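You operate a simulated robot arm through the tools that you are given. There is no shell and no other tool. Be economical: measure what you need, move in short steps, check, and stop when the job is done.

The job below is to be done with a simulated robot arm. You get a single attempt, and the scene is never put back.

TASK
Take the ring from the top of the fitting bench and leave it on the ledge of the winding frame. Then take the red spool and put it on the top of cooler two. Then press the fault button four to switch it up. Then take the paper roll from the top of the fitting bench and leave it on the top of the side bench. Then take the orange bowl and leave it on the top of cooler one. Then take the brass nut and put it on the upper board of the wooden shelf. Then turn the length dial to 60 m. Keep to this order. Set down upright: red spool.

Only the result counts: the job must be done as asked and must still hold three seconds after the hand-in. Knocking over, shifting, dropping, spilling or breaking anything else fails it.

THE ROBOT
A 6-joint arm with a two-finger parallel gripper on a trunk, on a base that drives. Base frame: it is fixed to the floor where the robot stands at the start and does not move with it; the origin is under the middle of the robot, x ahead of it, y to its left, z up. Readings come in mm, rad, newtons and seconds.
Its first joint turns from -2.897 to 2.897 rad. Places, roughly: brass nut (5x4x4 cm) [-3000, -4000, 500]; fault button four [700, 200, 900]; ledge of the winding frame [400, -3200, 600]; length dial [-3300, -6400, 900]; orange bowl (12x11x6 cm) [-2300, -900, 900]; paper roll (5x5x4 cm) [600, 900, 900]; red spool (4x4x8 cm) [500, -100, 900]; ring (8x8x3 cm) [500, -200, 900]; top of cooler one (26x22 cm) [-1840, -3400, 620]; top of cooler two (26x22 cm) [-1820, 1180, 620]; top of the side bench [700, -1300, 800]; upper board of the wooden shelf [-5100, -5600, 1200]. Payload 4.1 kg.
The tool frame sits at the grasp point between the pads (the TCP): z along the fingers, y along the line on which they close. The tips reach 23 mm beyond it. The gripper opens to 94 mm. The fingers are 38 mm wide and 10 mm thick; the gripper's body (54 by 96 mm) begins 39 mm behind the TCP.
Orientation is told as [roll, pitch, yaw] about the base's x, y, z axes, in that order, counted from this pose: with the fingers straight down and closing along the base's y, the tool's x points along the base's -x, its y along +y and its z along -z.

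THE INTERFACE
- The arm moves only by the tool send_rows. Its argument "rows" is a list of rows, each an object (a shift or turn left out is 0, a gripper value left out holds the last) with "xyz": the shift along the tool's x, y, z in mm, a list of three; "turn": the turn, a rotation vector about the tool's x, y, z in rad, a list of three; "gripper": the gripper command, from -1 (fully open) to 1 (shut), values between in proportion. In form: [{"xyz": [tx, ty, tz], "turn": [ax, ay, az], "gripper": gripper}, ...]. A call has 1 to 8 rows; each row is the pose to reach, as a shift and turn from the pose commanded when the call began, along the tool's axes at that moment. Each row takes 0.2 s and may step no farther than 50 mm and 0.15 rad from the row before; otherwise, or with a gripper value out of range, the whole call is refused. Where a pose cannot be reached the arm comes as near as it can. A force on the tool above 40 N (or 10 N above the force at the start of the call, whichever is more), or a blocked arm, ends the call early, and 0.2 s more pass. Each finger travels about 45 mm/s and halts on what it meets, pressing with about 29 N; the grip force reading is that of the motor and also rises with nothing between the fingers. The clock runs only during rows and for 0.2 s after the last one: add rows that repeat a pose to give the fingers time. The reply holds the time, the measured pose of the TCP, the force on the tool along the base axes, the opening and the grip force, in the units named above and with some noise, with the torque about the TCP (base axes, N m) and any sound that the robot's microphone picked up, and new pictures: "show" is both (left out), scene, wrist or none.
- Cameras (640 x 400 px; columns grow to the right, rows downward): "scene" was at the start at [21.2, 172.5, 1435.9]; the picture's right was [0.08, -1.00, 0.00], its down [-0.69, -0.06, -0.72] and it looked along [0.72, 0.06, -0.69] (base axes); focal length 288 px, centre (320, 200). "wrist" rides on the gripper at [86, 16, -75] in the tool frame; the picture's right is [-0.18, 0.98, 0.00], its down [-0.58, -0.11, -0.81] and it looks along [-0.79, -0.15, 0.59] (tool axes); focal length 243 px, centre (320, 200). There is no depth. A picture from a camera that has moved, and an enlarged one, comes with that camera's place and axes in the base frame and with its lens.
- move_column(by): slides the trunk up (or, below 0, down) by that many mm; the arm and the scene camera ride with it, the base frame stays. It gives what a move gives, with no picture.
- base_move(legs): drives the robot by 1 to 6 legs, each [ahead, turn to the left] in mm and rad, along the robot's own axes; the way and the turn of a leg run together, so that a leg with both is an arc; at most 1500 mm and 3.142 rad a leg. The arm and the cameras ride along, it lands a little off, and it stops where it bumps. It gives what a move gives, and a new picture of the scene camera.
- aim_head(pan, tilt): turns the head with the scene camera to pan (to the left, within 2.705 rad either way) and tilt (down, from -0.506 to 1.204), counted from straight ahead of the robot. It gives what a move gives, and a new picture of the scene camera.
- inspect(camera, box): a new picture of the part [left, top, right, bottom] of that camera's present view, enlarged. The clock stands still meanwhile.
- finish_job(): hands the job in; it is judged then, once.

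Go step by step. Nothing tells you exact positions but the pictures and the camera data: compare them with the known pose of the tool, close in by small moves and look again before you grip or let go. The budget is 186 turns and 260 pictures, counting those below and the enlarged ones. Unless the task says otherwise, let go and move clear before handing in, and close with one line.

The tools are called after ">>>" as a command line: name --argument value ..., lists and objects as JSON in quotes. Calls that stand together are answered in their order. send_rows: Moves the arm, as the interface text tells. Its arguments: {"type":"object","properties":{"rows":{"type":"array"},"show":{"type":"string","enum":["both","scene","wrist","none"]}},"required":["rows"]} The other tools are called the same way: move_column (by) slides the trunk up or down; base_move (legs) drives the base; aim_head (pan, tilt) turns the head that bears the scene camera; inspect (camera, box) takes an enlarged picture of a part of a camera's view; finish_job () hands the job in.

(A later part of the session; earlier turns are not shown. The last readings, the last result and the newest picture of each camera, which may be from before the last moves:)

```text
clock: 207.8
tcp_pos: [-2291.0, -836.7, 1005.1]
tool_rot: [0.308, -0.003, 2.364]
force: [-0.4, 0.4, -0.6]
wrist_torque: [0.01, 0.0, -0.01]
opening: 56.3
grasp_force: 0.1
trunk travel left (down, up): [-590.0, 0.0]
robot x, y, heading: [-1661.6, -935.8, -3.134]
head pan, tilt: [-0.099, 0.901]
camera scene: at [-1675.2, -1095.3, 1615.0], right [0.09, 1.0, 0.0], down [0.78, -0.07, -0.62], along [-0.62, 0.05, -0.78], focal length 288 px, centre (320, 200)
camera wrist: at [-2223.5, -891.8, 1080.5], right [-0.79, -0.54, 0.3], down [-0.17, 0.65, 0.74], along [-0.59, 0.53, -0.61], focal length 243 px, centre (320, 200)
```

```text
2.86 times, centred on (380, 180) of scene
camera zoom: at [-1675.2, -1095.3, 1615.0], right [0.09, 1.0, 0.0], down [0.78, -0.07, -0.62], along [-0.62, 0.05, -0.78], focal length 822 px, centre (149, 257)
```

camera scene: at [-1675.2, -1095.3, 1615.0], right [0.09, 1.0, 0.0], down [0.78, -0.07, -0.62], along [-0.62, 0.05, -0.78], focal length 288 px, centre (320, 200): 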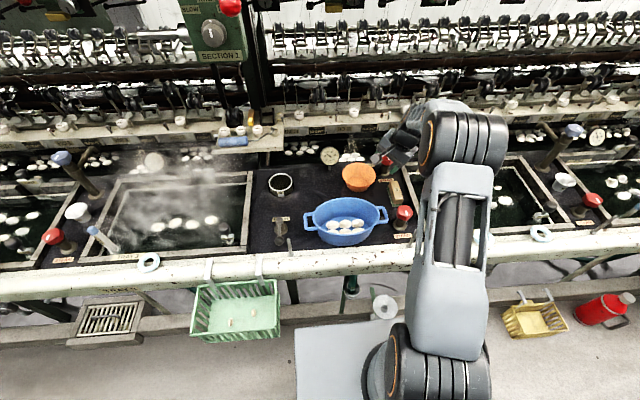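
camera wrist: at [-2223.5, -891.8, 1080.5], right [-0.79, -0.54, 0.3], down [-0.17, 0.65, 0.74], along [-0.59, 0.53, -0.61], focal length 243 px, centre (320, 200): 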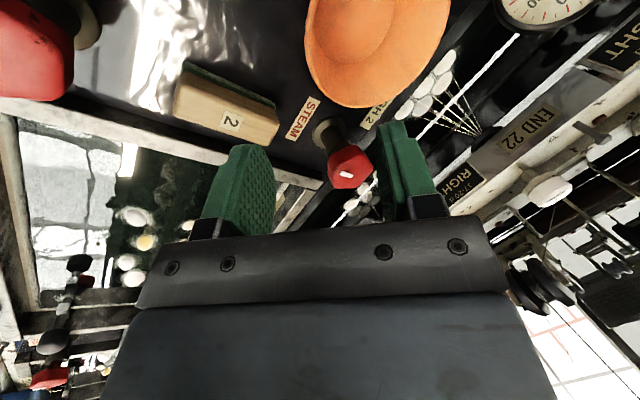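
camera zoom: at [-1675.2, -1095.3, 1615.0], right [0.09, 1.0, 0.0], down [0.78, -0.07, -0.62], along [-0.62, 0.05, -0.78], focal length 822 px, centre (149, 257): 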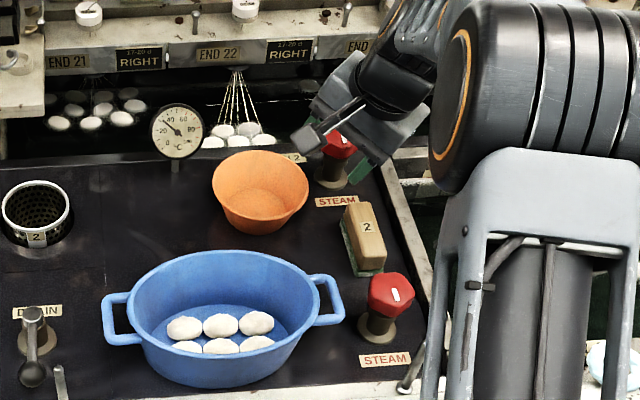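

Views agree: grasp point on the rim ≈(-2313,-858,882). I'll advance along the tilted axis, 85 mm first.

>>> send_rows --rows '[{"xyz": [0, -4, 30]}, {"xyz": [0, -7, 60]}, {"xyz": [0, -7, 85]}, {"xyz": [0, -7, 85]}]'

>>> inspect --camera "scene" --box '[320, 130, 440, 215]'

```text
clock: 208.8
tcp_pos: [-2304.6, -850.3, 921.8]
tool_rot: [0.308, -0.003, 2.365]
force: [0.6, -0.4, -0.3]
wrist_torque: [-0.02, 0.01, -0.01]
opening: 56.4
grasp_force: 0.0
trunk travel left (down, up): [-590.0, 0.0]
robot x, y, heading: [-1662.2, -937.1, -3.133]
head pan, tilt: [-0.099, 0.901]
camera scene: at [-1675.3, -1095.4, 1615.0], right [0.09, 1.0, 0.0], down [0.78, -0.07, -0.62], along [-0.62, 0.05, -0.78], focal length 288 px, centre (320, 200)
camera wrist: at [-2236.9, -905.7, 997.1], right [-0.79, -0.54, 0.3], down [-0.17, 0.65, 0.74], along [-0.59, 0.53, -0.61], focal length 243 px, centre (320, 200)
```

scene: 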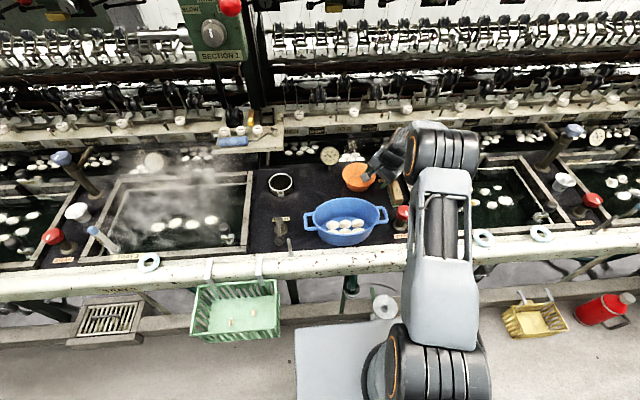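
wrist: 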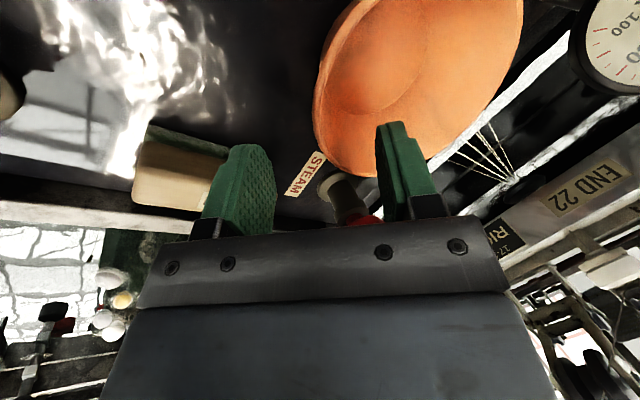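

```text
4.71 times, centred on (380, 172) of scene
camera zoom: at [-1675.3, -1095.4, 1615.0], right [0.09, 1.0, 0.0], down [0.78, -0.07, -0.62], along [-0.62, 0.05, -0.78], focal length 1354 px, centre (38, 329)
```

zoom: 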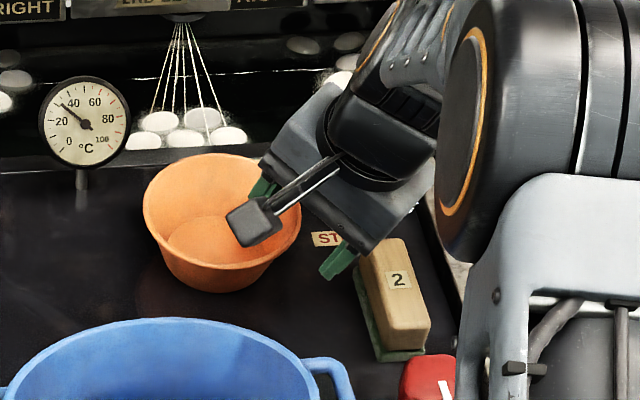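

The rim is between the fingers and the outer finger clears the block. Going in 36 mm further and closing gently.

>>> send_rows --rows '[{"xyz": [0, 0, 20]}, {"xyz": [0, 0, 36]}, {"xyz": [0, 0, 36]}]' --show "wrist"

>>> inspect --camera "scene" --box '[320, 130, 440, 215]'

```text
clock: 209.6
tcp_pos: [-2311.9, -857.5, 887.8]
tool_rot: [0.31, -0.004, 2.364]
force: [0.1, 0.6, 0.0]
wrist_torque: [0.0, -0.02, 0.02]
opening: 56.6
grasp_force: 0.0
trunk travel left (down, up): [-590.0, 0.0]
robot x, y, heading: [-1662.1, -935.5, -3.135]
head pan, tilt: [-0.099, 0.901]
camera wrist: at [-2244.7, -913.2, 962.8], right [-0.79, -0.54, 0.3], down [-0.17, 0.65, 0.74], along [-0.59, 0.53, -0.61], focal length 243 px, centre (320, 200)
```

wrist: 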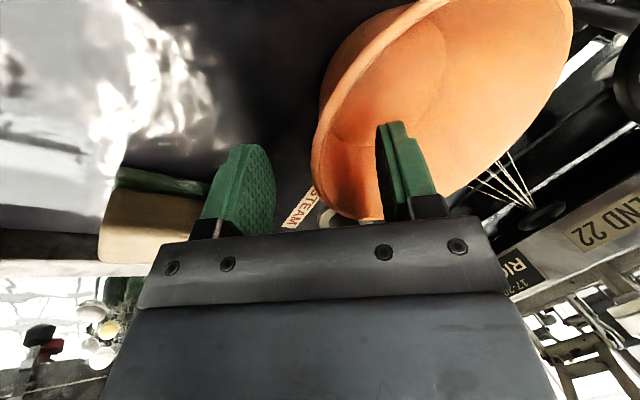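

```text
4.71 times, centred on (380, 172) of scene
camera zoom: at [-1675.2, -1095.4, 1615.0], right [0.09, 1.0, 0.0], down [0.78, -0.07, -0.62], along [-0.62, 0.05, -0.78], focal length 1354 px, centre (38, 329)
```

zoom: 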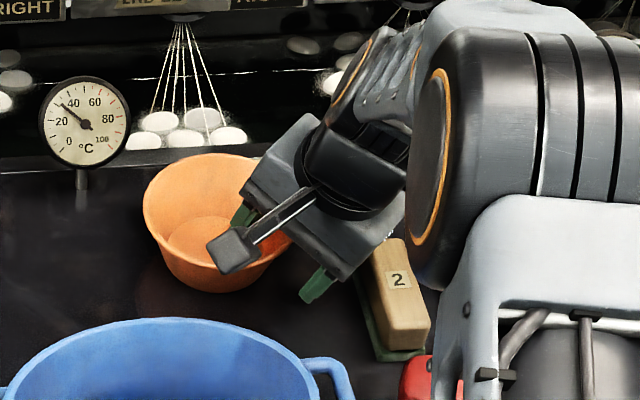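

>>> send_rows --rows '[{"xyz": [0, 0, 6]}, {"xyz": [0, 0, 6], "gripper": 0.3}, {"xyz": [0, 0, 6], "gripper": 0.6}, {"xyz": [0, 0, 6], "gripper": 1}, {"xyz": [0, 0, 6], "gripper": 1}, {"xyz": [0, 0, 6], "gripper": 1}]' --show "wrist"

>>> inspect --camera "scene" --box '[320, 130, 440, 215]'

```text
clock: 211.0
tcp_pos: [-2313.2, -857.8, 882.6]
tool_rot: [0.31, -0.006, 2.366]
force: [-1.4, -0.7, 4.9]
wrist_torque: [-0.22, 0.38, -0.05]
opening: 8.2
grasp_force: 29.0
trunk travel left (down, up): [-590.0, 0.0]
robot x, y, heading: [-1662.5, -935.2, -3.132]
head pan, tilt: [-0.099, 0.901]
camera wrist: at [-2246.1, -914.4, 957.9], right [-0.79, -0.54, 0.3], down [-0.17, 0.65, 0.74], along [-0.59, 0.53, -0.6], focal length 243 px, centre (320, 200)
```

wrist: 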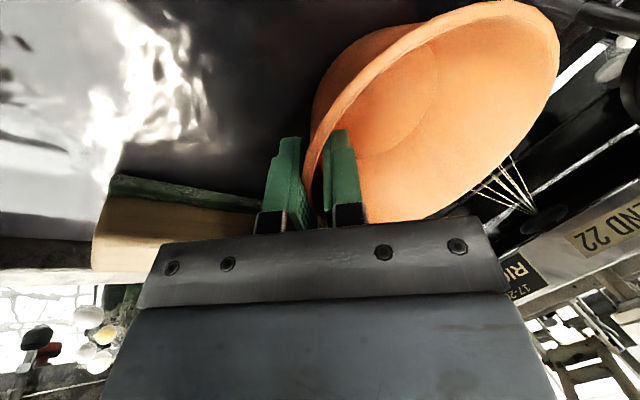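

```text
4.71 times, centred on (380, 172) of scene
camera zoom: at [-1674.8, -1095.5, 1615.1], right [0.09, 1.0, 0.0], down [0.78, -0.07, -0.62], along [-0.62, 0.05, -0.78], focal length 1354 px, centre (38, 329)
```

zoom: 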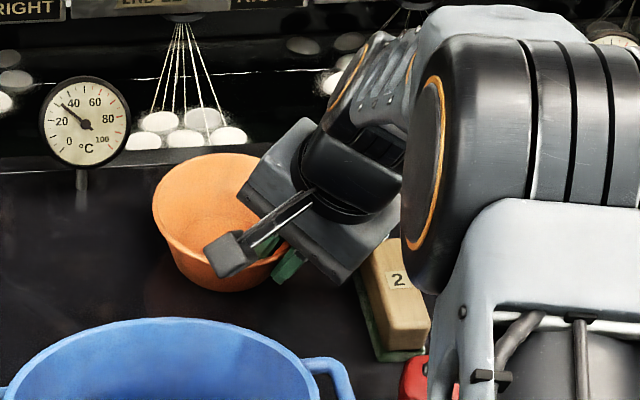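

Rim pinched (8 mm). Lifting straight up.

>>> send_rows --rows '[{"xyz": [0, 6, -19]}, {"xyz": [0, 15, -47]}, {"xyz": [0, 29, -91]}, {"xyz": [0, 44, -138]}, {"xyz": [0, 58, -184]}, {"xyz": [0, 67, -210]}]'

```text
clock: 212.4
tcp_pos: [-2311.4, -858.3, 1102.2]
tool_rot: [0.31, -0.004, 2.365]
force: [0.0, -0.2, -0.6]
wrist_torque: [0.02, -0.04, -0.01]
opening: 7.9
grasp_force: 29.0
trunk travel left (down, up): [-590.0, 0.0]
robot x, y, heading: [-1657.1, -937.3, -3.131]
head pan, tilt: [-0.099, 0.901]
camera scene: at [-1675.0, -1095.5, 1615.0], right [0.09, 1.0, 0.0], down [0.78, -0.07, -0.62], along [-0.62, 0.05, -0.78], focal length 288 px, centre (320, 200)
camera wrist: at [-2245.2, -914.7, 1177.4], right [-0.79, -0.54, 0.3], down [-0.17, 0.65, 0.74], along [-0.59, 0.53, -0.61], focal length 243 px, centre (320, 200)
```

scene: 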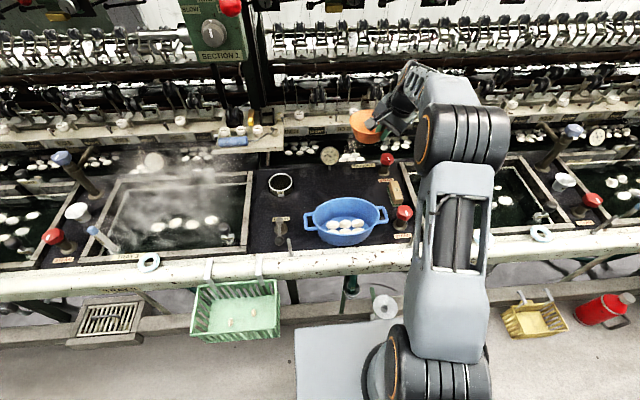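
wrist: 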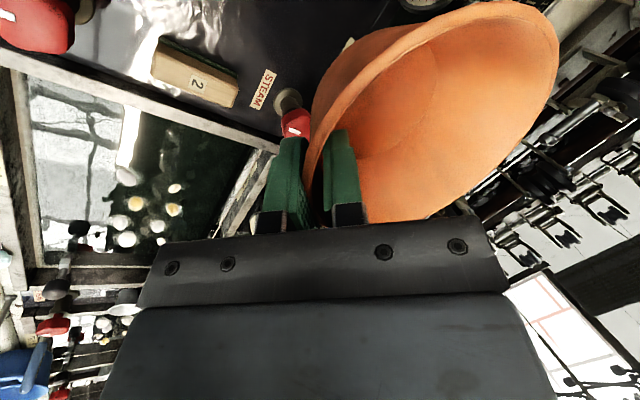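

Bowl held. I'll retract it toward the robot, back away, and drive to cooler one.

>>> send_rows --rows '[{"xyz": [28, -27, -8]}, {"xyz": [56, -54, -17]}, {"xyz": [84, -81, -25]}, {"xyz": [112, -108, -34]}, {"xyz": [141, -135, -42]}]' --show "none"

>>> base_move --legs '[[-480, 0], [0, 1.571], [1300, 0], [900, 0]]'

>>> aim_head --pan -0.6 --tilt 0.6

```text
clock: 213.6
tcp_pos: [-2110.6, -856.6, 1100.1]
tool_rot: [0.308, -0.003, 2.368]
force: [-0.8, -0.5, -0.8]
wrist_torque: [0.04, 0.01, 0.01]
opening: 8.1
grasp_force: 29.4
trunk travel left (down, up): [-590.0, 0.0]
robot x, y, heading: [-1659.2, -934.1, -3.129]
head pan, tilt: [-0.099, 0.901]
```

```text
clock: 230.8
tcp_pos: [-1234.1, -3599.0, 1100.7]
tool_rot: [0.311, -0.004, -2.351]
force: [0.5, 0.5, -0.9]
wrist_torque: [0.0, 0.02, 0.0]
opening: 8.0
grasp_force: 29.1
trunk travel left (down, up): [-590.0, 0.0]
robot x, y, heading: [-1151.8, -3147.3, -1.563]
head pan, tilt: [-0.099, 0.901]
camera scene: at [-996.4, -3163.7, 1615.0], right [-1.0, 0.09, 0.0], down [0.07, 0.78, -0.62], along [-0.06, -0.62, -0.78], focal length 288 px, centre (320, 200)
```

scene: 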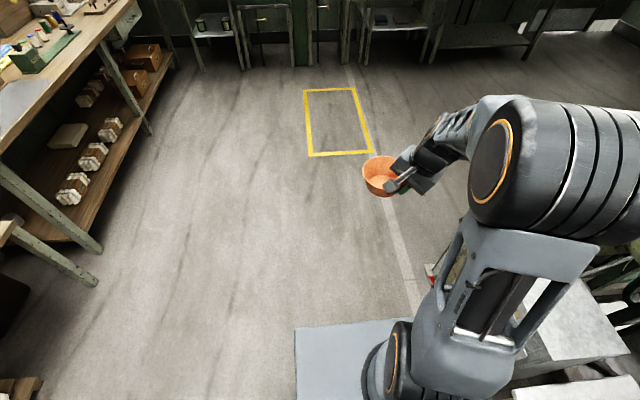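

```text
clock: 231.8
tcp_pos: [-1234.1, -3599.8, 1101.0]
tool_rot: [0.309, -0.004, -2.35]
force: [0.1, -0.2, -0.4]
wrist_torque: [0.0, 0.04, 0.02]
opening: 7.9
grasp_force: 28.7
trunk travel left (down, up): [-590.0, 0.0]
robot x, y, heading: [-1156.3, -3146.5, -1.563]
head pan, tilt: [-0.6, 0.6]
camera scene: at [-1038.8, -3161.6, 1639.8], right [-0.83, 0.56, 0.0], down [0.32, 0.47, -0.82], along [-0.46, -0.68, -0.57], focal length 288 px, centre (320, 200)
```

scene: 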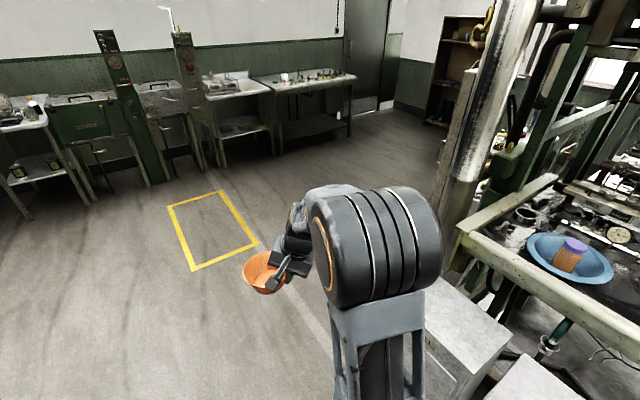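

>>> base_move --legs '[[350, 0], [0, -1.575], [90, 0]]'

>>> aim_head --pan -0.1 --tilt 0.85

```text
clock: 238.6
tcp_pos: [-1693.2, -3411.1, 1099.8]
tool_rot: [0.309, -0.003, 2.34]
force: [-1.2, 0.9, -1.6]
wrist_torque: [0.01, -0.06, 0.05]
opening: 7.5
grasp_force: 28.7
trunk travel left (down, up): [-590.0, 0.0]
robot x, y, heading: [-1245.7, -3502.9, 3.13]
head pan, tilt: [-0.6, 0.6]
camera scene: at [-1258.8, -3616.5, 1639.8], right [0.58, 0.82, 0.0], down [0.46, -0.33, -0.82], along [-0.67, 0.47, -0.57], focal length 288 px, centre (320, 200)
```

scene: 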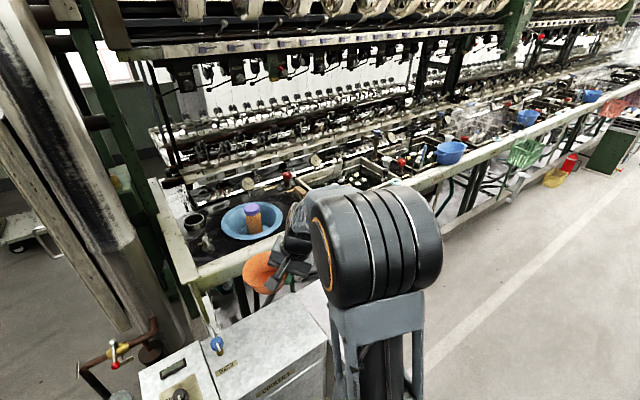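

```text
clock: 239.5
tcp_pos: [-1692.7, -3410.6, 1099.4]
tool_rot: [0.311, -0.003, 2.34]
force: [-0.3, 0.0, -0.5]
wrist_torque: [-0.02, 0.0, 0.02]
opening: 7.6
grasp_force: 29.1
trunk travel left (down, up): [-590.0, 0.0]
robot x, y, heading: [-1241.9, -3499.5, 3.126]
head pan, tilt: [-0.099, 0.85]
camera scene: at [-1262.8, -3658.6, 1619.0], right [0.11, 0.99, 0.0], down [0.75, -0.09, -0.66], along [-0.66, 0.07, -0.75], focal length 288 px, centre (320, 200)
```

scene: 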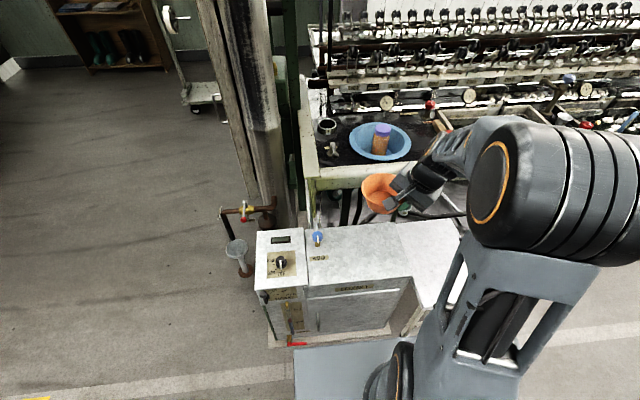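

Cooler one's free top spans about x -1720..-1973, y -3570..-3265. I'll lower the trunk and bring the bowl's centre over ≈(-1830,-3430).

>>> move_column --by -340

>>> send_rows --rows '[{"xyz": [-28, 16, 5]}, {"xyz": [-56, 32, 10]}, {"xyz": [-83, 48, 15]}, {"xyz": [-83, 48, 15]}]'

```text
clock: 242.9
tcp_pos: [-1691.5, -3410.5, 759.9]
tool_rot: [0.308, -0.004, 2.341]
force: [0.3, -0.6, -0.4]
wrist_torque: [0.04, -0.01, 0.02]
opening: 7.7
grasp_force: 29.4
trunk travel left (down, up): [-250.0, 340.0]
robot x, y, heading: [-1239.3, -3497.9, 3.131]
head pan, tilt: [-0.099, 0.85]
```

```text
clock: 243.9
tcp_pos: [-1784.8, -3385.4, 759.7]
tool_rot: [0.309, -0.005, 2.339]
force: [-0.2, -0.1, -1.7]
wrist_torque: [0.0, -0.05, -0.02]
opening: 7.9
grasp_force: 28.8
trunk travel left (down, up): [-250.0, 340.0]
robot x, y, heading: [-1238.2, -3500.0, 3.128]
head pan, tilt: [-0.099, 0.85]
camera scene: at [-1262.9, -3658.6, 1278.9], right [0.11, 0.99, 0.0], down [0.75, -0.08, -0.66], along [-0.66, 0.07, -0.75], focal length 288 px, centre (320, 200)
camera wrist: at [-1720.2, -3443.8, 835.8], right [-0.8, -0.52, 0.3], down [-0.15, 0.66, 0.74], along [-0.58, 0.54, -0.61], focal length 243 px, centre (320, 200)
```

scene: 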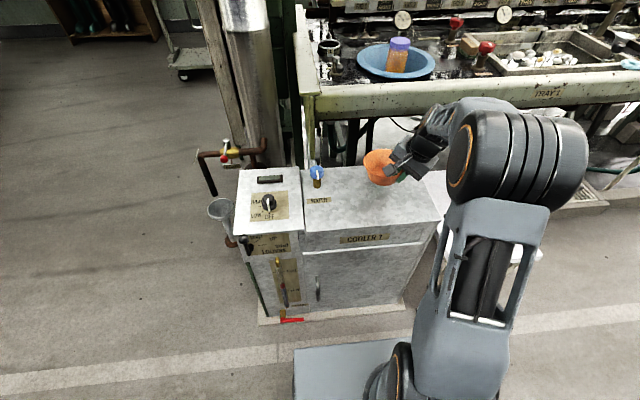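
wrist: 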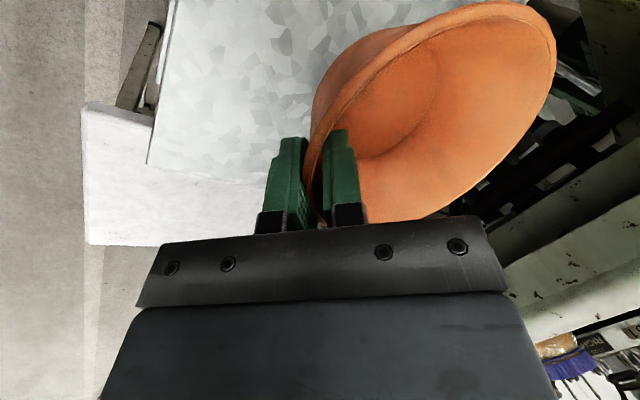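

Lowering the bowl to the top.

>>> send_rows --rows '[{"xyz": [0, -13.3, 43]}, {"xyz": [0, -15.5, 50.1]}, {"xyz": [0, -17.1, 55.4]}, {"xyz": [0, -18.9, 61.1]}, {"xyz": [0, -20.7, 66.9]}, {"xyz": [0, -22.2, 71.6]}, {"xyz": [0, -23.6, 76.4]}]'

```text
clock: 245.5
tcp_pos: [-1785.9, -3386.4, 682.0]
tool_rot: [0.309, -0.003, 2.339]
force: [-1.0, 0.3, -0.3]
wrist_torque: [0.05, -0.01, -0.03]
opening: 7.7
grasp_force: 29.6
trunk travel left (down, up): [-250.0, 340.0]
robot x, y, heading: [-1241.8, -3499.2, 3.123]
head pan, tilt: [-0.099, 0.85]
camera scene: at [-1262.8, -3658.7, 1278.9], right [0.11, 0.99, 0.0], down [0.75, -0.08, -0.66], along [-0.66, 0.07, -0.75], focal length 288 px, centre (320, 200)
camera wrist: at [-1720.6, -3444.5, 756.1], right [-0.8, -0.52, 0.3], down [-0.15, 0.66, 0.74], along [-0.58, 0.54, -0.61], focal length 243 px, centre (320, 200)
```

scene: 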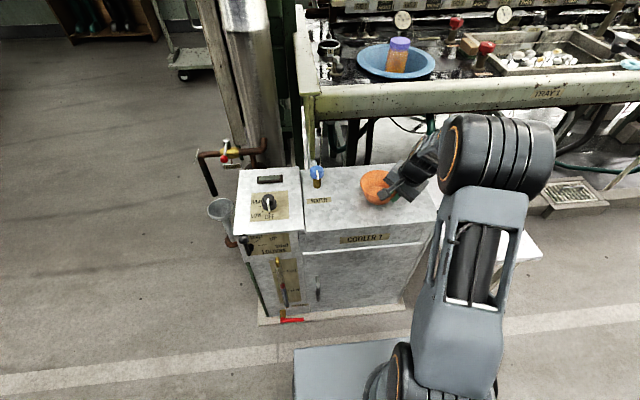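
wrist: 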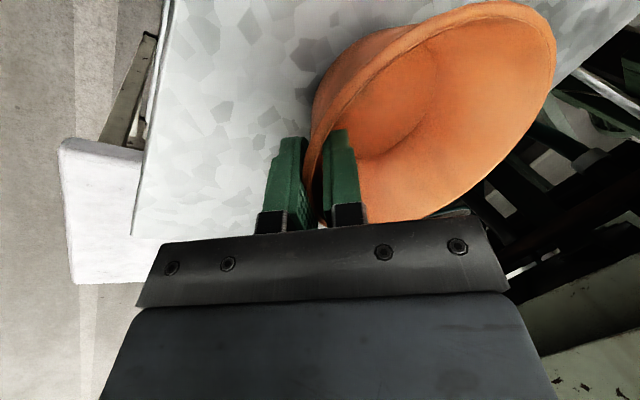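

>>> send_rows --rows '[{"xyz": [0, -1.2, 3.8]}, {"xyz": [0, -2.4, 7.6]}, {"xyz": [0, -3.6, 11.5]}, {"xyz": [0, -4.7, 15.3]}, {"xyz": [0, -5.9, 19.1]}, {"xyz": [0, -7.1, 22.9]}, {"xyz": [0, -8, 26]}, {"xyz": [0, -8.9, 28.7]}]'

>>> inspect --camera "scene" --box '[310, 130, 470, 240]'

```text
clock: 246.6
tcp_pos: [-1788.6, -3386.2, 671.3]
tool_rot: [0.319, -0.015, 2.336]
force: [-0.7, -0.2, 17.9]
wrist_torque: [-0.58, 0.14, 0.05]
opening: 8.1
grasp_force: 28.6
trunk travel left (down, up): [-250.0, 340.0]
robot x, y, heading: [-1241.0, -3497.4, 3.13]
head pan, tilt: [-0.099, 0.85]
stopped in row 5: the force on the tool passed its limit (the readings are from after the stop); the commanded pose is now the measured one
camera scene: at [-1261.2, -3659.0, 1278.9], right [0.11, 0.99, 0.0], down [0.75, -0.08, -0.66], along [-0.66, 0.07, -0.75], focal length 288 px, centre (320, 200)
camera wrist: at [-1722.4, -3444.0, 744.7], right [-0.8, -0.52, 0.31], down [-0.14, 0.66, 0.74], along [-0.59, 0.55, -0.6], focal length 243 px, centre (320, 200)
```

scene: 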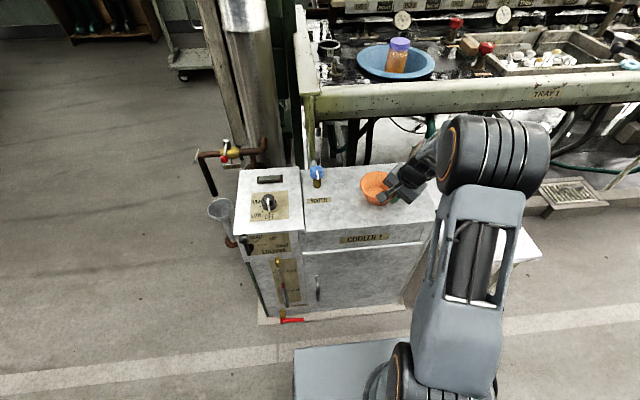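
wrist: 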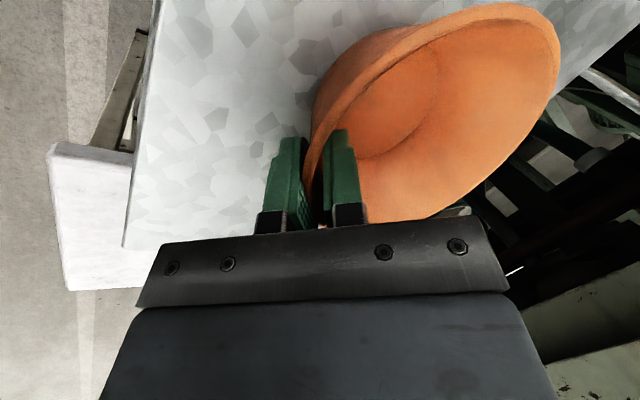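

```text
3.64 times, centred on (390, 185) of scene
camera zoom: at [-1261.2, -3659.0, 1278.9], right [0.11, 0.99, 0.0], down [0.75, -0.08, -0.66], along [-0.66, 0.07, -0.75], focal length 1046 px, centre (66, 254)
```

zoom: 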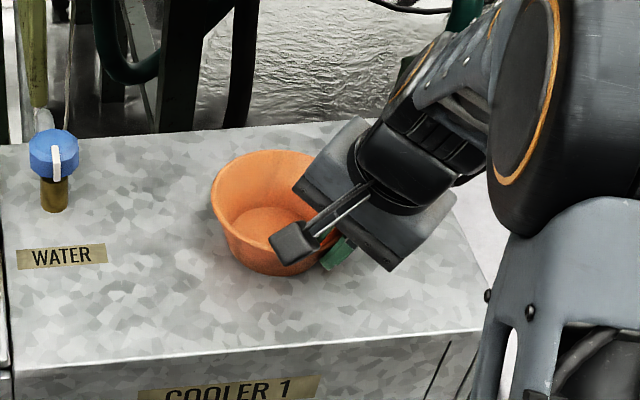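

Contact; bowl sits on the top. Opening moderately and backing out along the tool axis.

>>> send_rows --rows '[{"xyz": [0, 0, 0], "gripper": 0.5}, {"xyz": [0, 0, 0], "gripper": 0.2}, {"xyz": [0, 0, 0], "gripper": 0.2}, {"xyz": [0, 0, -15]}, {"xyz": [0, 0, -50]}, {"xyz": [0, 0, -95]}, {"xyz": [0, 0, -140]}]'

>>> inspect --camera "scene" --box '[310, 130, 470, 240]'

```text
clock: 248.2
tcp_pos: [-1755.2, -3356.8, 803.1]
tool_rot: [0.315, -0.009, 2.338]
force: [-0.2, 0.7, -0.2]
wrist_torque: [0.01, -0.02, 0.01]
opening: 37.6
grasp_force: 0.1
trunk travel left (down, up): [-250.0, 340.0]
robot x, y, heading: [-1242.1, -3500.0, 3.122]
head pan, tilt: [-0.099, 0.85]
camera scene: at [-1263.0, -3658.7, 1278.9], right [0.11, 0.99, 0.0], down [0.75, -0.08, -0.66], along [-0.66, 0.07, -0.75], focal length 288 px, centre (320, 200)
camera wrist: at [-1689.7, -3414.8, 876.6], right [-0.8, -0.52, 0.3], down [-0.15, 0.66, 0.74], along [-0.58, 0.55, -0.6], focal length 243 px, centre (320, 200)
```

scene: 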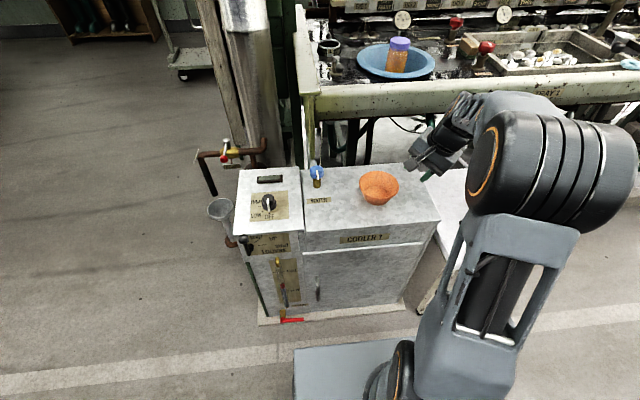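
wrist: 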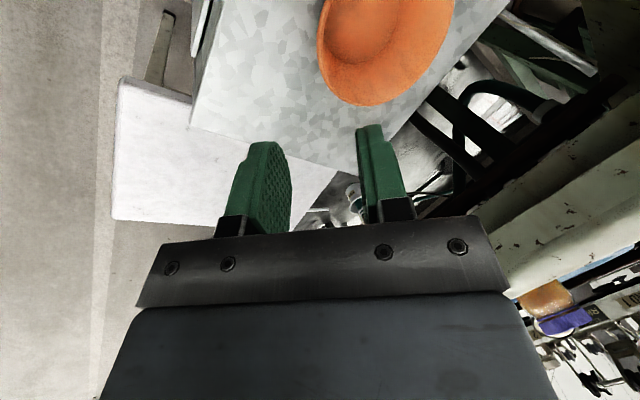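

```text
3.64 times, centred on (390, 185) of scene
camera zoom: at [-1263.0, -3658.7, 1278.9], right [0.11, 0.99, 0.0], down [0.75, -0.08, -0.66], along [-0.66, 0.07, -0.75], focal length 1046 px, centre (66, 254)
```

zoom: 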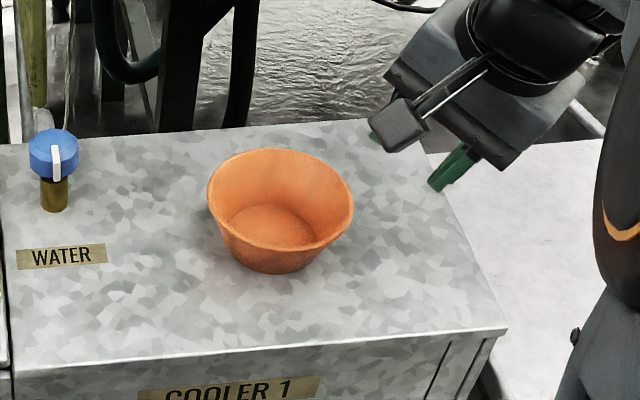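

Bowl stands on cooler 1. Now straighten the hand, back off and look toward the brass nut near (-3000,-4000,500).

>>> send_rows --rows '[{"xyz": [15, -15, -10], "turn": [0.11, 0, 0]}, {"xyz": [40, -40, -20], "turn": [0.22, 0, 0]}, {"xyz": [65, -65, -25], "turn": [0.315, 0, 0]}, {"xyz": [90, -85, -30], "turn": [0.315, 0, 0]}]' --show "none"

>>> send_rows --rows '[{"xyz": [0, 0, 0], "turn": [0, 0, -0.14]}, {"xyz": [0, 0, 0], "turn": [0, 0, -0.28]}, {"xyz": [0, 0, 0], "turn": [0, 0, -0.42]}, {"xyz": [0, 0, 0], "turn": [0, 0, -0.56]}, {"xyz": [0, 0, 0], "turn": [0, 0, -0.69]}, {"xyz": [0, 0, 0], "turn": [0, 0, -0.8]}]' --show "none"

>>> base_move --legs '[[-250, 0], [0, 0.6]]'

>>> move_column --by 150

>>> aim_head --pan -0.2 --tilt 0.3

```text
clock: 249.2
tcp_pos: [-1629.2, -3357.2, 802.5]
tool_rot: [-0.003, -0.011, 2.339]
force: [-0.6, 0.3, -0.4]
wrist_torque: [-0.02, 0.01, 0.0]
opening: 37.6
grasp_force: 0.1
trunk travel left (down, up): [-250.0, 340.0]
robot x, y, heading: [-1242.7, -3501.3, 3.128]
head pan, tilt: [-0.099, 0.85]
```

```text
clock: 250.6
tcp_pos: [-1629.0, -3358.9, 801.8]
tool_rot: [-0.008, -0.007, 3.142]
force: [-0.7, -0.8, 0.1]
wrist_torque: [0.03, -0.01, 0.0]
opening: 37.6
grasp_force: 0.0
trunk travel left (down, up): [-250.0, 340.0]
robot x, y, heading: [-1243.3, -3499.1, 3.126]
head pan, tilt: [-0.099, 0.85]
```

```text
clock: 254.0
tcp_pos: [-1394.3, -3605.6, 802.0]
tool_rot: [-0.009, -0.009, -2.542]
force: [-0.4, -0.7, -0.3]
wrist_torque: [-0.01, -0.02, -0.01]
opening: 37.6
grasp_force: 0.0
trunk travel left (down, up): [-250.0, 340.0]
robot x, y, heading: [-997.1, -3502.2, -2.553]
head pan, tilt: [-0.099, 0.85]
camera scene: at [-922.5, -3645.5, 1278.9], right [-0.47, 0.88, 0.0], down [0.66, 0.35, -0.66], along [-0.58, -0.31, -0.75], focal length 288 px, centre (320, 200)
```

scene: 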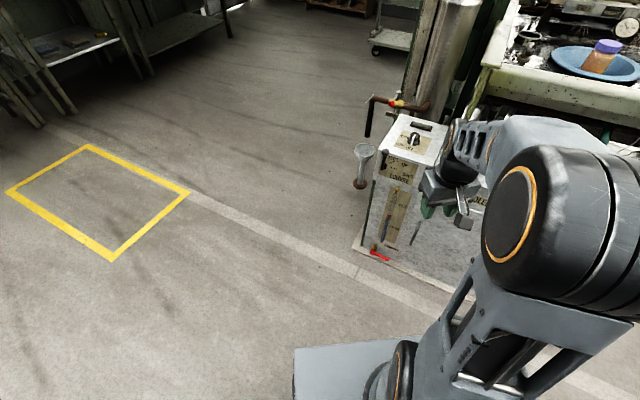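

```text
clock: 255.8
tcp_pos: [-1393.9, -3605.4, 952.5]
tool_rot: [-0.01, -0.007, -2.542]
force: [0.1, 1.2, 0.4]
wrist_torque: [-0.01, -0.04, 0.03]
opening: 37.4
grasp_force: 0.1
trunk travel left (down, up): [-400.0, 190.0]
robot x, y, heading: [-994.6, -3503.0, -2.553]
head pan, tilt: [-0.099, 0.85]
```

```text
clock: 256.7
tcp_pos: [-1392.9, -3605.8, 952.2]
tool_rot: [-0.009, -0.007, -2.542]
force: [0.1, -0.5, -0.6]
wrist_torque: [0.02, 0.03, -0.01]
opening: 37.5
grasp_force: 0.1
trunk travel left (down, up): [-400.0, 190.0]
robot x, y, heading: [-993.7, -3503.3, -2.552]
head pan, tilt: [-0.201, 0.3]
camera scene: at [-939.9, -3644.0, 1477.2], right [-0.38, 0.93, 0.0], down [0.27, 0.11, -0.95], along [-0.88, -0.36, -0.3], focal length 288 px, centre (320, 200)
```

scene: 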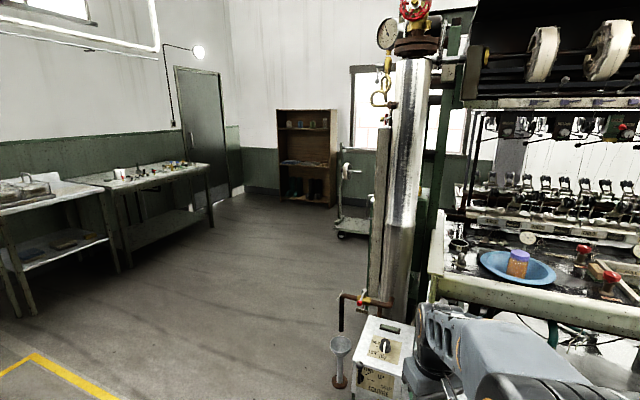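

The nut's place is hidden behind the steel column; I'll drive around into the open floor and look.

>>> base_move --legs '[[0, 0.19], [1416, 0], [0, -1.245]]'

>>> aim_head --pan 0.0 --tilt 0.55

```text
clock: 267.6
tcp_pos: [-2297.5, -4211.7, 952.4]
tool_rot: [-0.008, -0.008, 2.693]
force: [0.1, 0.0, -0.1]
wrist_torque: [-0.01, -0.01, 0.06]
opening: 37.8
grasp_force: 0.0
trunk travel left (down, up): [-400.0, 190.0]
robot x, y, heading: [-2007.7, -4505.5, 2.682]
head pan, tilt: [-0.201, 0.3]
camera scene: at [-2102.4, -4624.0, 1477.3], right [0.61, 0.79, 0.0], down [0.23, -0.18, -0.96], along [-0.76, 0.58, -0.3], focal length 288 px, centre (320, 200)
```

scene: 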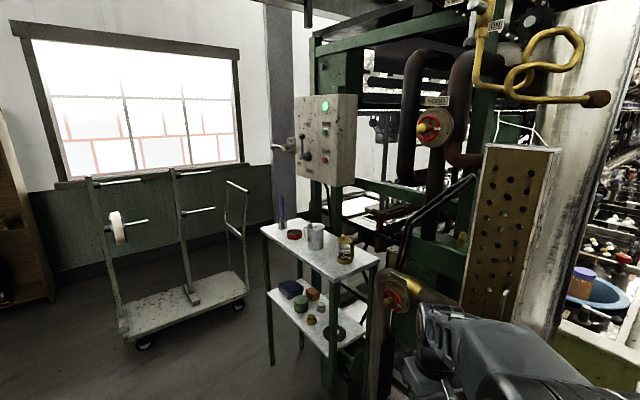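

```text
clock: 268.4
tcp_pos: [-2296.7, -4210.0, 952.1]
tool_rot: [-0.009, -0.007, 2.694]
force: [-0.4, -0.2, -0.1]
wrist_torque: [0.01, -0.03, -0.01]
opening: 37.4
grasp_force: 0.0
trunk travel left (down, up): [-400.0, 190.0]
robot x, y, heading: [-2009.7, -4502.8, 2.684]
head pan, tilt: [0.0, 0.55]
camera scene: at [-2109.1, -4641.4, 1454.4], right [0.44, 0.9, 0.0], down [0.47, -0.23, -0.85], along [-0.77, 0.38, -0.52], focal length 288 px, centre (320, 200)
```

scene: 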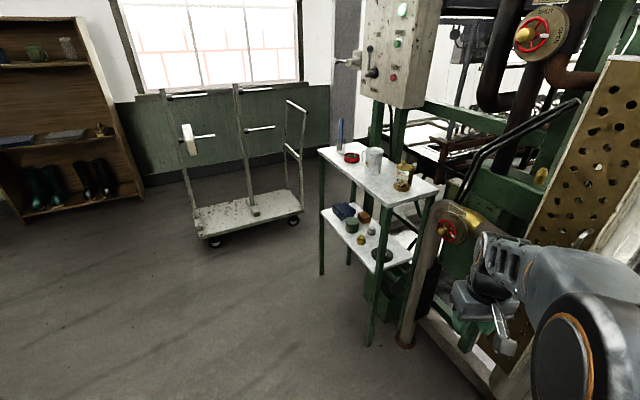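

>>> inspect --camera "scene" --box '[300, 130, 460, 290]'

```text
2.50 times, centred on (380, 210) of scene
camera zoom: at [-2109.1, -4641.4, 1454.4], right [0.44, 0.9, 0.0], down [0.47, -0.23, -0.85], along [-0.77, 0.38, -0.52], focal length 720 px, centre (170, 175)
```

zoom: 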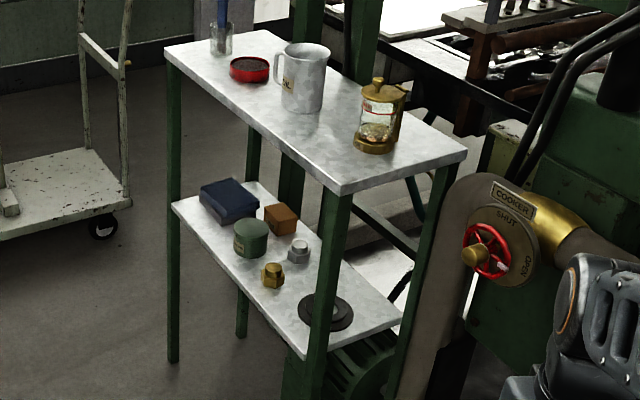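

The brass nut sits near the front edge of the lower shelf of the stand (≈(-3040,-3950), shelf z≈500), open toward -y. I'll stand at about (-3040,-4520) facing +y and reach in with a 45° hand.

>>> base_move --legs '[[0, 0.459], [1030, 0], [0, -1.571]]'

>>> aim_head --pan -0.1 --tilt 0.9

```text
clock: 278.9
tcp_pos: [-2904.7, -4111.6, 952.2]
tool_rot: [-0.009, -0.007, 1.587]
force: [0.1, -0.3, 0.8]
wrist_torque: [-0.02, -0.01, 0.03]
opening: 37.5
grasp_force: 0.0
trunk travel left (down, up): [-400.0, 190.0]
robot x, y, heading: [-3036.5, -4502.0, 1.575]
head pan, tilt: [0.0, 0.55]
camera scene: at [-3204.7, -4473.6, 1454.3], right [1.0, 0.01, 0.0], down [0.0, -0.52, -0.85], along [0.0, 0.85, -0.52], focal length 288 px, centre (320, 200)
```

scene: 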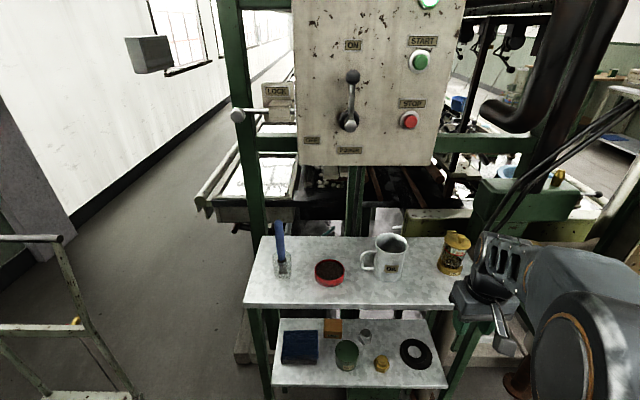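

```text
clock: 279.7
tcp_pos: [-2904.3, -4112.9, 952.3]
tool_rot: [-0.009, -0.006, 1.586]
force: [0.3, 0.7, 0.2]
wrist_torque: [0.01, 0.0, 0.01]
opening: 37.7
grasp_force: 0.0
trunk travel left (down, up): [-400.0, 190.0]
robot x, y, heading: [-3038.2, -4499.0, 1.577]
head pan, tilt: [-0.099, 0.901]
camera scene: at [-3197.2, -4488.2, 1425.1], right [1.0, -0.09, 0.0], down [-0.07, -0.78, -0.62], along [0.06, 0.62, -0.78], focal length 288 px, centre (320, 200)
```

scene: 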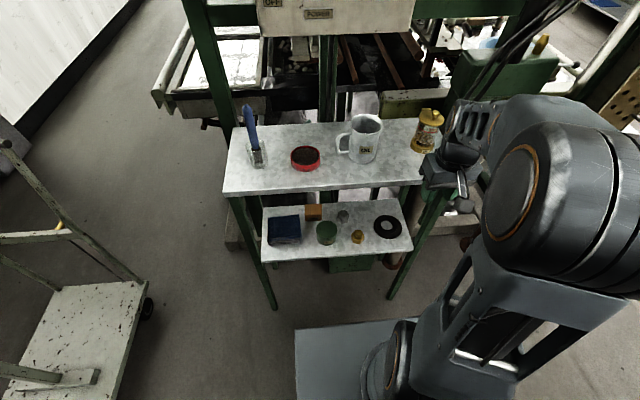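

>>> inspect --camera "scene" --box '[250, 190, 430, 290]'

```text
3.56 times, centred on (340, 240) of scene
camera zoom: at [-3197.2, -4488.2, 1425.1], right [1.0, -0.09, 0.0], down [-0.07, -0.78, -0.62], along [0.06, 0.62, -0.78], focal length 1023 px, centre (249, 58)
```

zoom: 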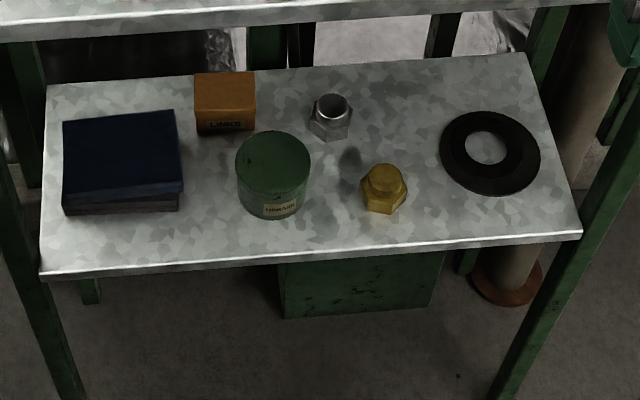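

Nut ≈(-3005,-3954,~522); neighbours leave room for a 60 mm opening. First retract and centre the arm, lower the trunk, then pitch the hand 45°.

>>> send_rows --rows '[{"xyz": [25, 30, 0], "gripper": -0.28}, {"xyz": [50, 65, 0]}, {"xyz": [70, 100, 0]}]' --show "none"

>>> move_column --by -320

>>> send_rows --rows '[{"xyz": [0, 0, 0], "turn": [0, -0.14, 0]}, {"xyz": [0, 0, 0], "turn": [0, -0.28, 0]}, {"xyz": [0, 0, 0], "turn": [0, -0.42, 0]}, {"xyz": [0, 0, 0], "turn": [0, -0.56, 0]}, {"xyz": [0, 0, 0], "turn": [0, -0.69, 0]}, {"xyz": [0, 0, 0], "turn": [0, -0.785, 0]}, {"xyz": [0, 0, 0], "turn": [0, -0.785, 0]}]'

```text
clock: 280.5
tcp_pos: [-3003.2, -4184.6, 950.7]
tool_rot: [-0.009, -0.007, 1.585]
force: [-0.3, 0.3, 0.1]
wrist_torque: [0.0, -0.02, -0.01]
opening: 60.4
grasp_force: 0.0
trunk travel left (down, up): [-400.0, 190.0]
robot x, y, heading: [-3034.0, -4499.3, 1.576]
head pan, tilt: [-0.099, 0.901]
```

```text
clock: 283.7
tcp_pos: [-3002.5, -4184.6, 631.1]
tool_rot: [-0.007, -0.005, 1.587]
force: [0.7, -0.6, 1.1]
wrist_torque: [0.0, 0.02, 0.0]
opening: 60.5
grasp_force: 0.1
trunk travel left (down, up): [-80.0, 510.0]
robot x, y, heading: [-3037.0, -4499.0, 1.577]
head pan, tilt: [-0.099, 0.901]
```

```text
clock: 285.3
tcp_pos: [-2984.4, -4121.3, 683.1]
tool_rot: [-0.011, -0.792, 1.596]
force: [-0.1, -0.1, 0.1]
wrist_torque: [0.0, 0.02, -0.04]
opening: 60.6
grasp_force: 0.1
out of reach, approached as far as the arm can: row 3, 4, 5, 6, 7
trunk travel left (down, up): [-80.0, 510.0]
robot x, y, heading: [-3037.6, -4502.6, 1.58]
head pan, tilt: [-0.099, 0.901]
camera scene: at [-3197.2, -4488.3, 1105.0], right [1.0, -0.09, 0.0], down [-0.07, -0.78, -0.62], along [0.06, 0.62, -0.78], focal length 288 px, centre (320, 200)
camera wrist: at [-2998.7, -4235.3, 673.4], right [-0.99, 0.11, 0.12], down [0.1, -0.16, 0.98], along [0.13, 0.98, 0.15], focal length 243 px, centre (320, 200)
```

scene: 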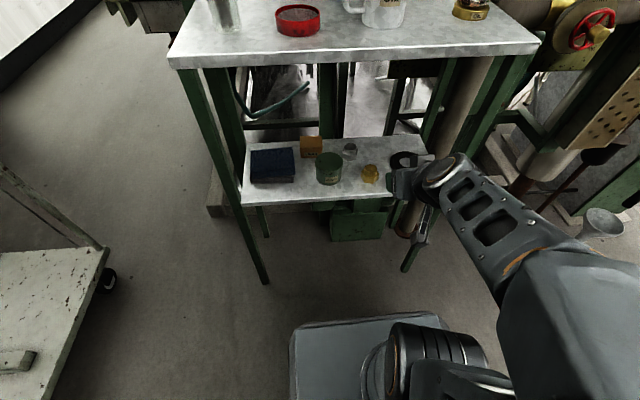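
wrist: 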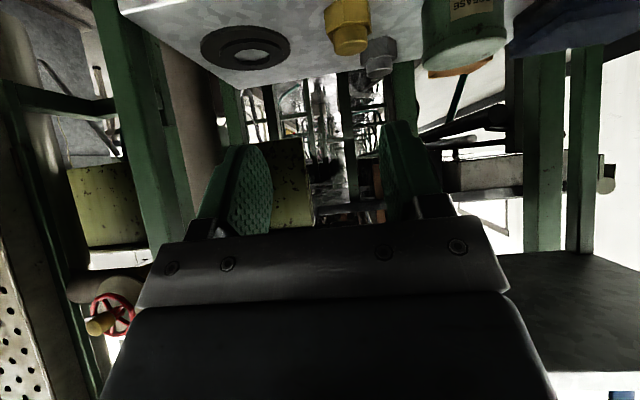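

The tilt is reached (position a bit off since it was too close). Moving to a pre-grasp point about 120 mm back along the 45° axis.

>>> send_rows --rows '[{"xyz": [-24, 0, 26]}, {"xyz": [-48, 1, 52]}, {"xyz": [-72, 2, 78]}, {"xyz": [-84, 2, 92]}]'

```text
clock: 286.3
tcp_pos: [-2987.4, -3997.7, 678.3]
tool_rot: [-0.013, -0.792, 1.595]
force: [-0.4, 0.1, 0.0]
wrist_torque: [0.01, 0.0, -0.03]
opening: 60.4
grasp_force: 0.2
trunk travel left (down, up): [-80.0, 510.0]
robot x, y, heading: [-3037.7, -4499.5, 1.573]
head pan, tilt: [-0.099, 0.901]
camera scene: at [-3197.2, -4488.4, 1105.0], right [1.0, -0.09, 0.0], down [-0.07, -0.78, -0.62], along [0.06, 0.62, -0.78], focal length 288 px, centre (320, 200)
camera wrist: at [-3002.5, -4112.1, 668.3], right [-0.99, 0.11, 0.12], down [0.1, -0.16, 0.98], along [0.13, 0.98, 0.15], focal length 243 px, centre (320, 200)
```

scene: 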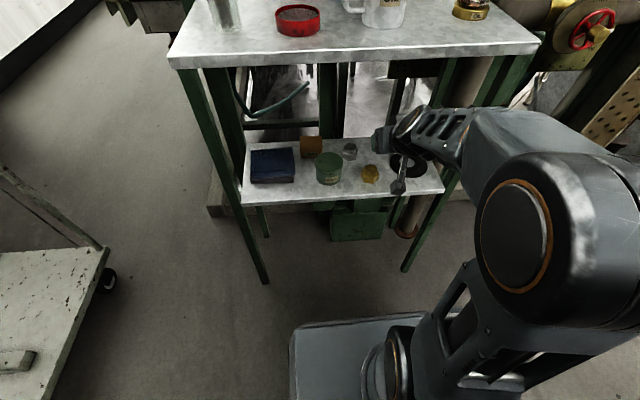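
wrist: 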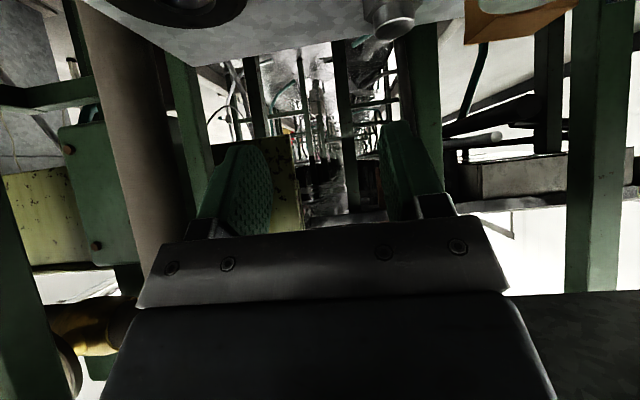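

>>> send_rows --rows '[{"xyz": [34, 10, 18]}, {"xyz": [68, 20, 37]}, {"xyz": [68, 20, 37]}]'

>>> inspect --camera "scene" --box '[290, 100, 450, 220]'

```text
clock: 287.1
tcp_pos: [-3007.3, -4020.4, 602.7]
tool_rot: [-0.017, -0.79, 1.602]
force: [0.2, 0.2, -0.5]
wrist_torque: [0.01, 0.01, 0.0]
opening: 60.2
grasp_force: 0.0
trunk travel left (down, up): [-80.0, 510.0]
robot x, y, heading: [-3034.2, -4501.3, 1.581]
head pan, tilt: [-0.099, 0.901]
camera scene: at [-3197.2, -4488.3, 1105.0], right [1.0, -0.09, 0.0], down [-0.07, -0.78, -0.62], along [0.06, 0.62, -0.78], focal length 288 px, centre (320, 200)
camera wrist: at [-3021.9, -4135.3, 593.0], right [-0.99, 0.11, 0.12], down [0.1, -0.16, 0.98], along [0.13, 0.98, 0.15], focal length 243 px, centre (320, 200)
```

scene: 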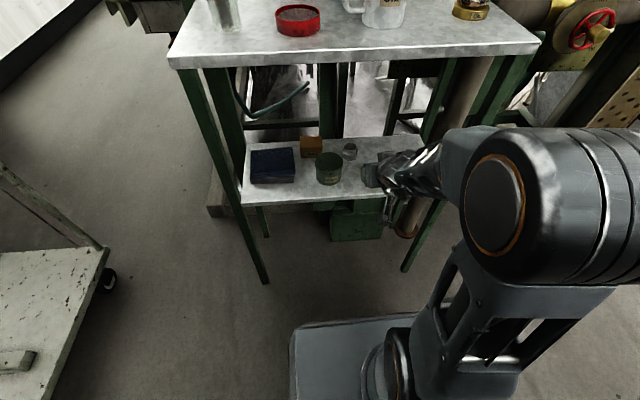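
wrist: 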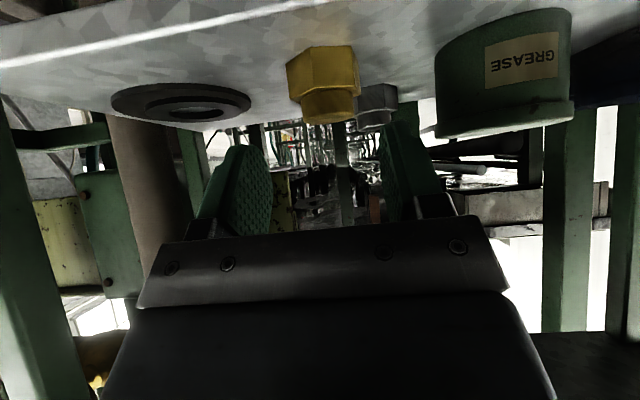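

```text
3.33 times, centred on (370, 160) of scene
camera zoom: at [-3197.2, -4488.3, 1105.0], right [1.0, -0.09, 0.0], down [-0.07, -0.78, -0.62], along [0.06, 0.62, -0.78], focal length 959 px, centre (153, 333)
```

zoom: 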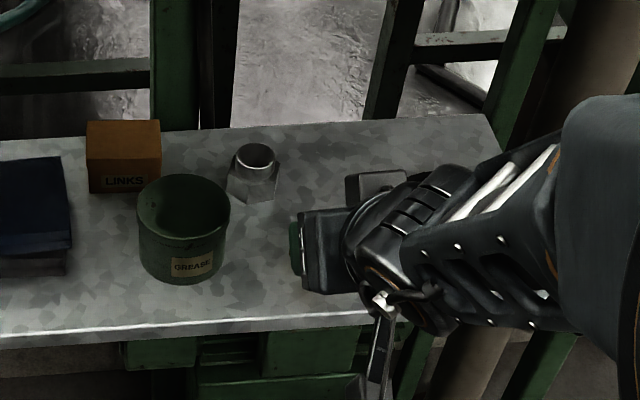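

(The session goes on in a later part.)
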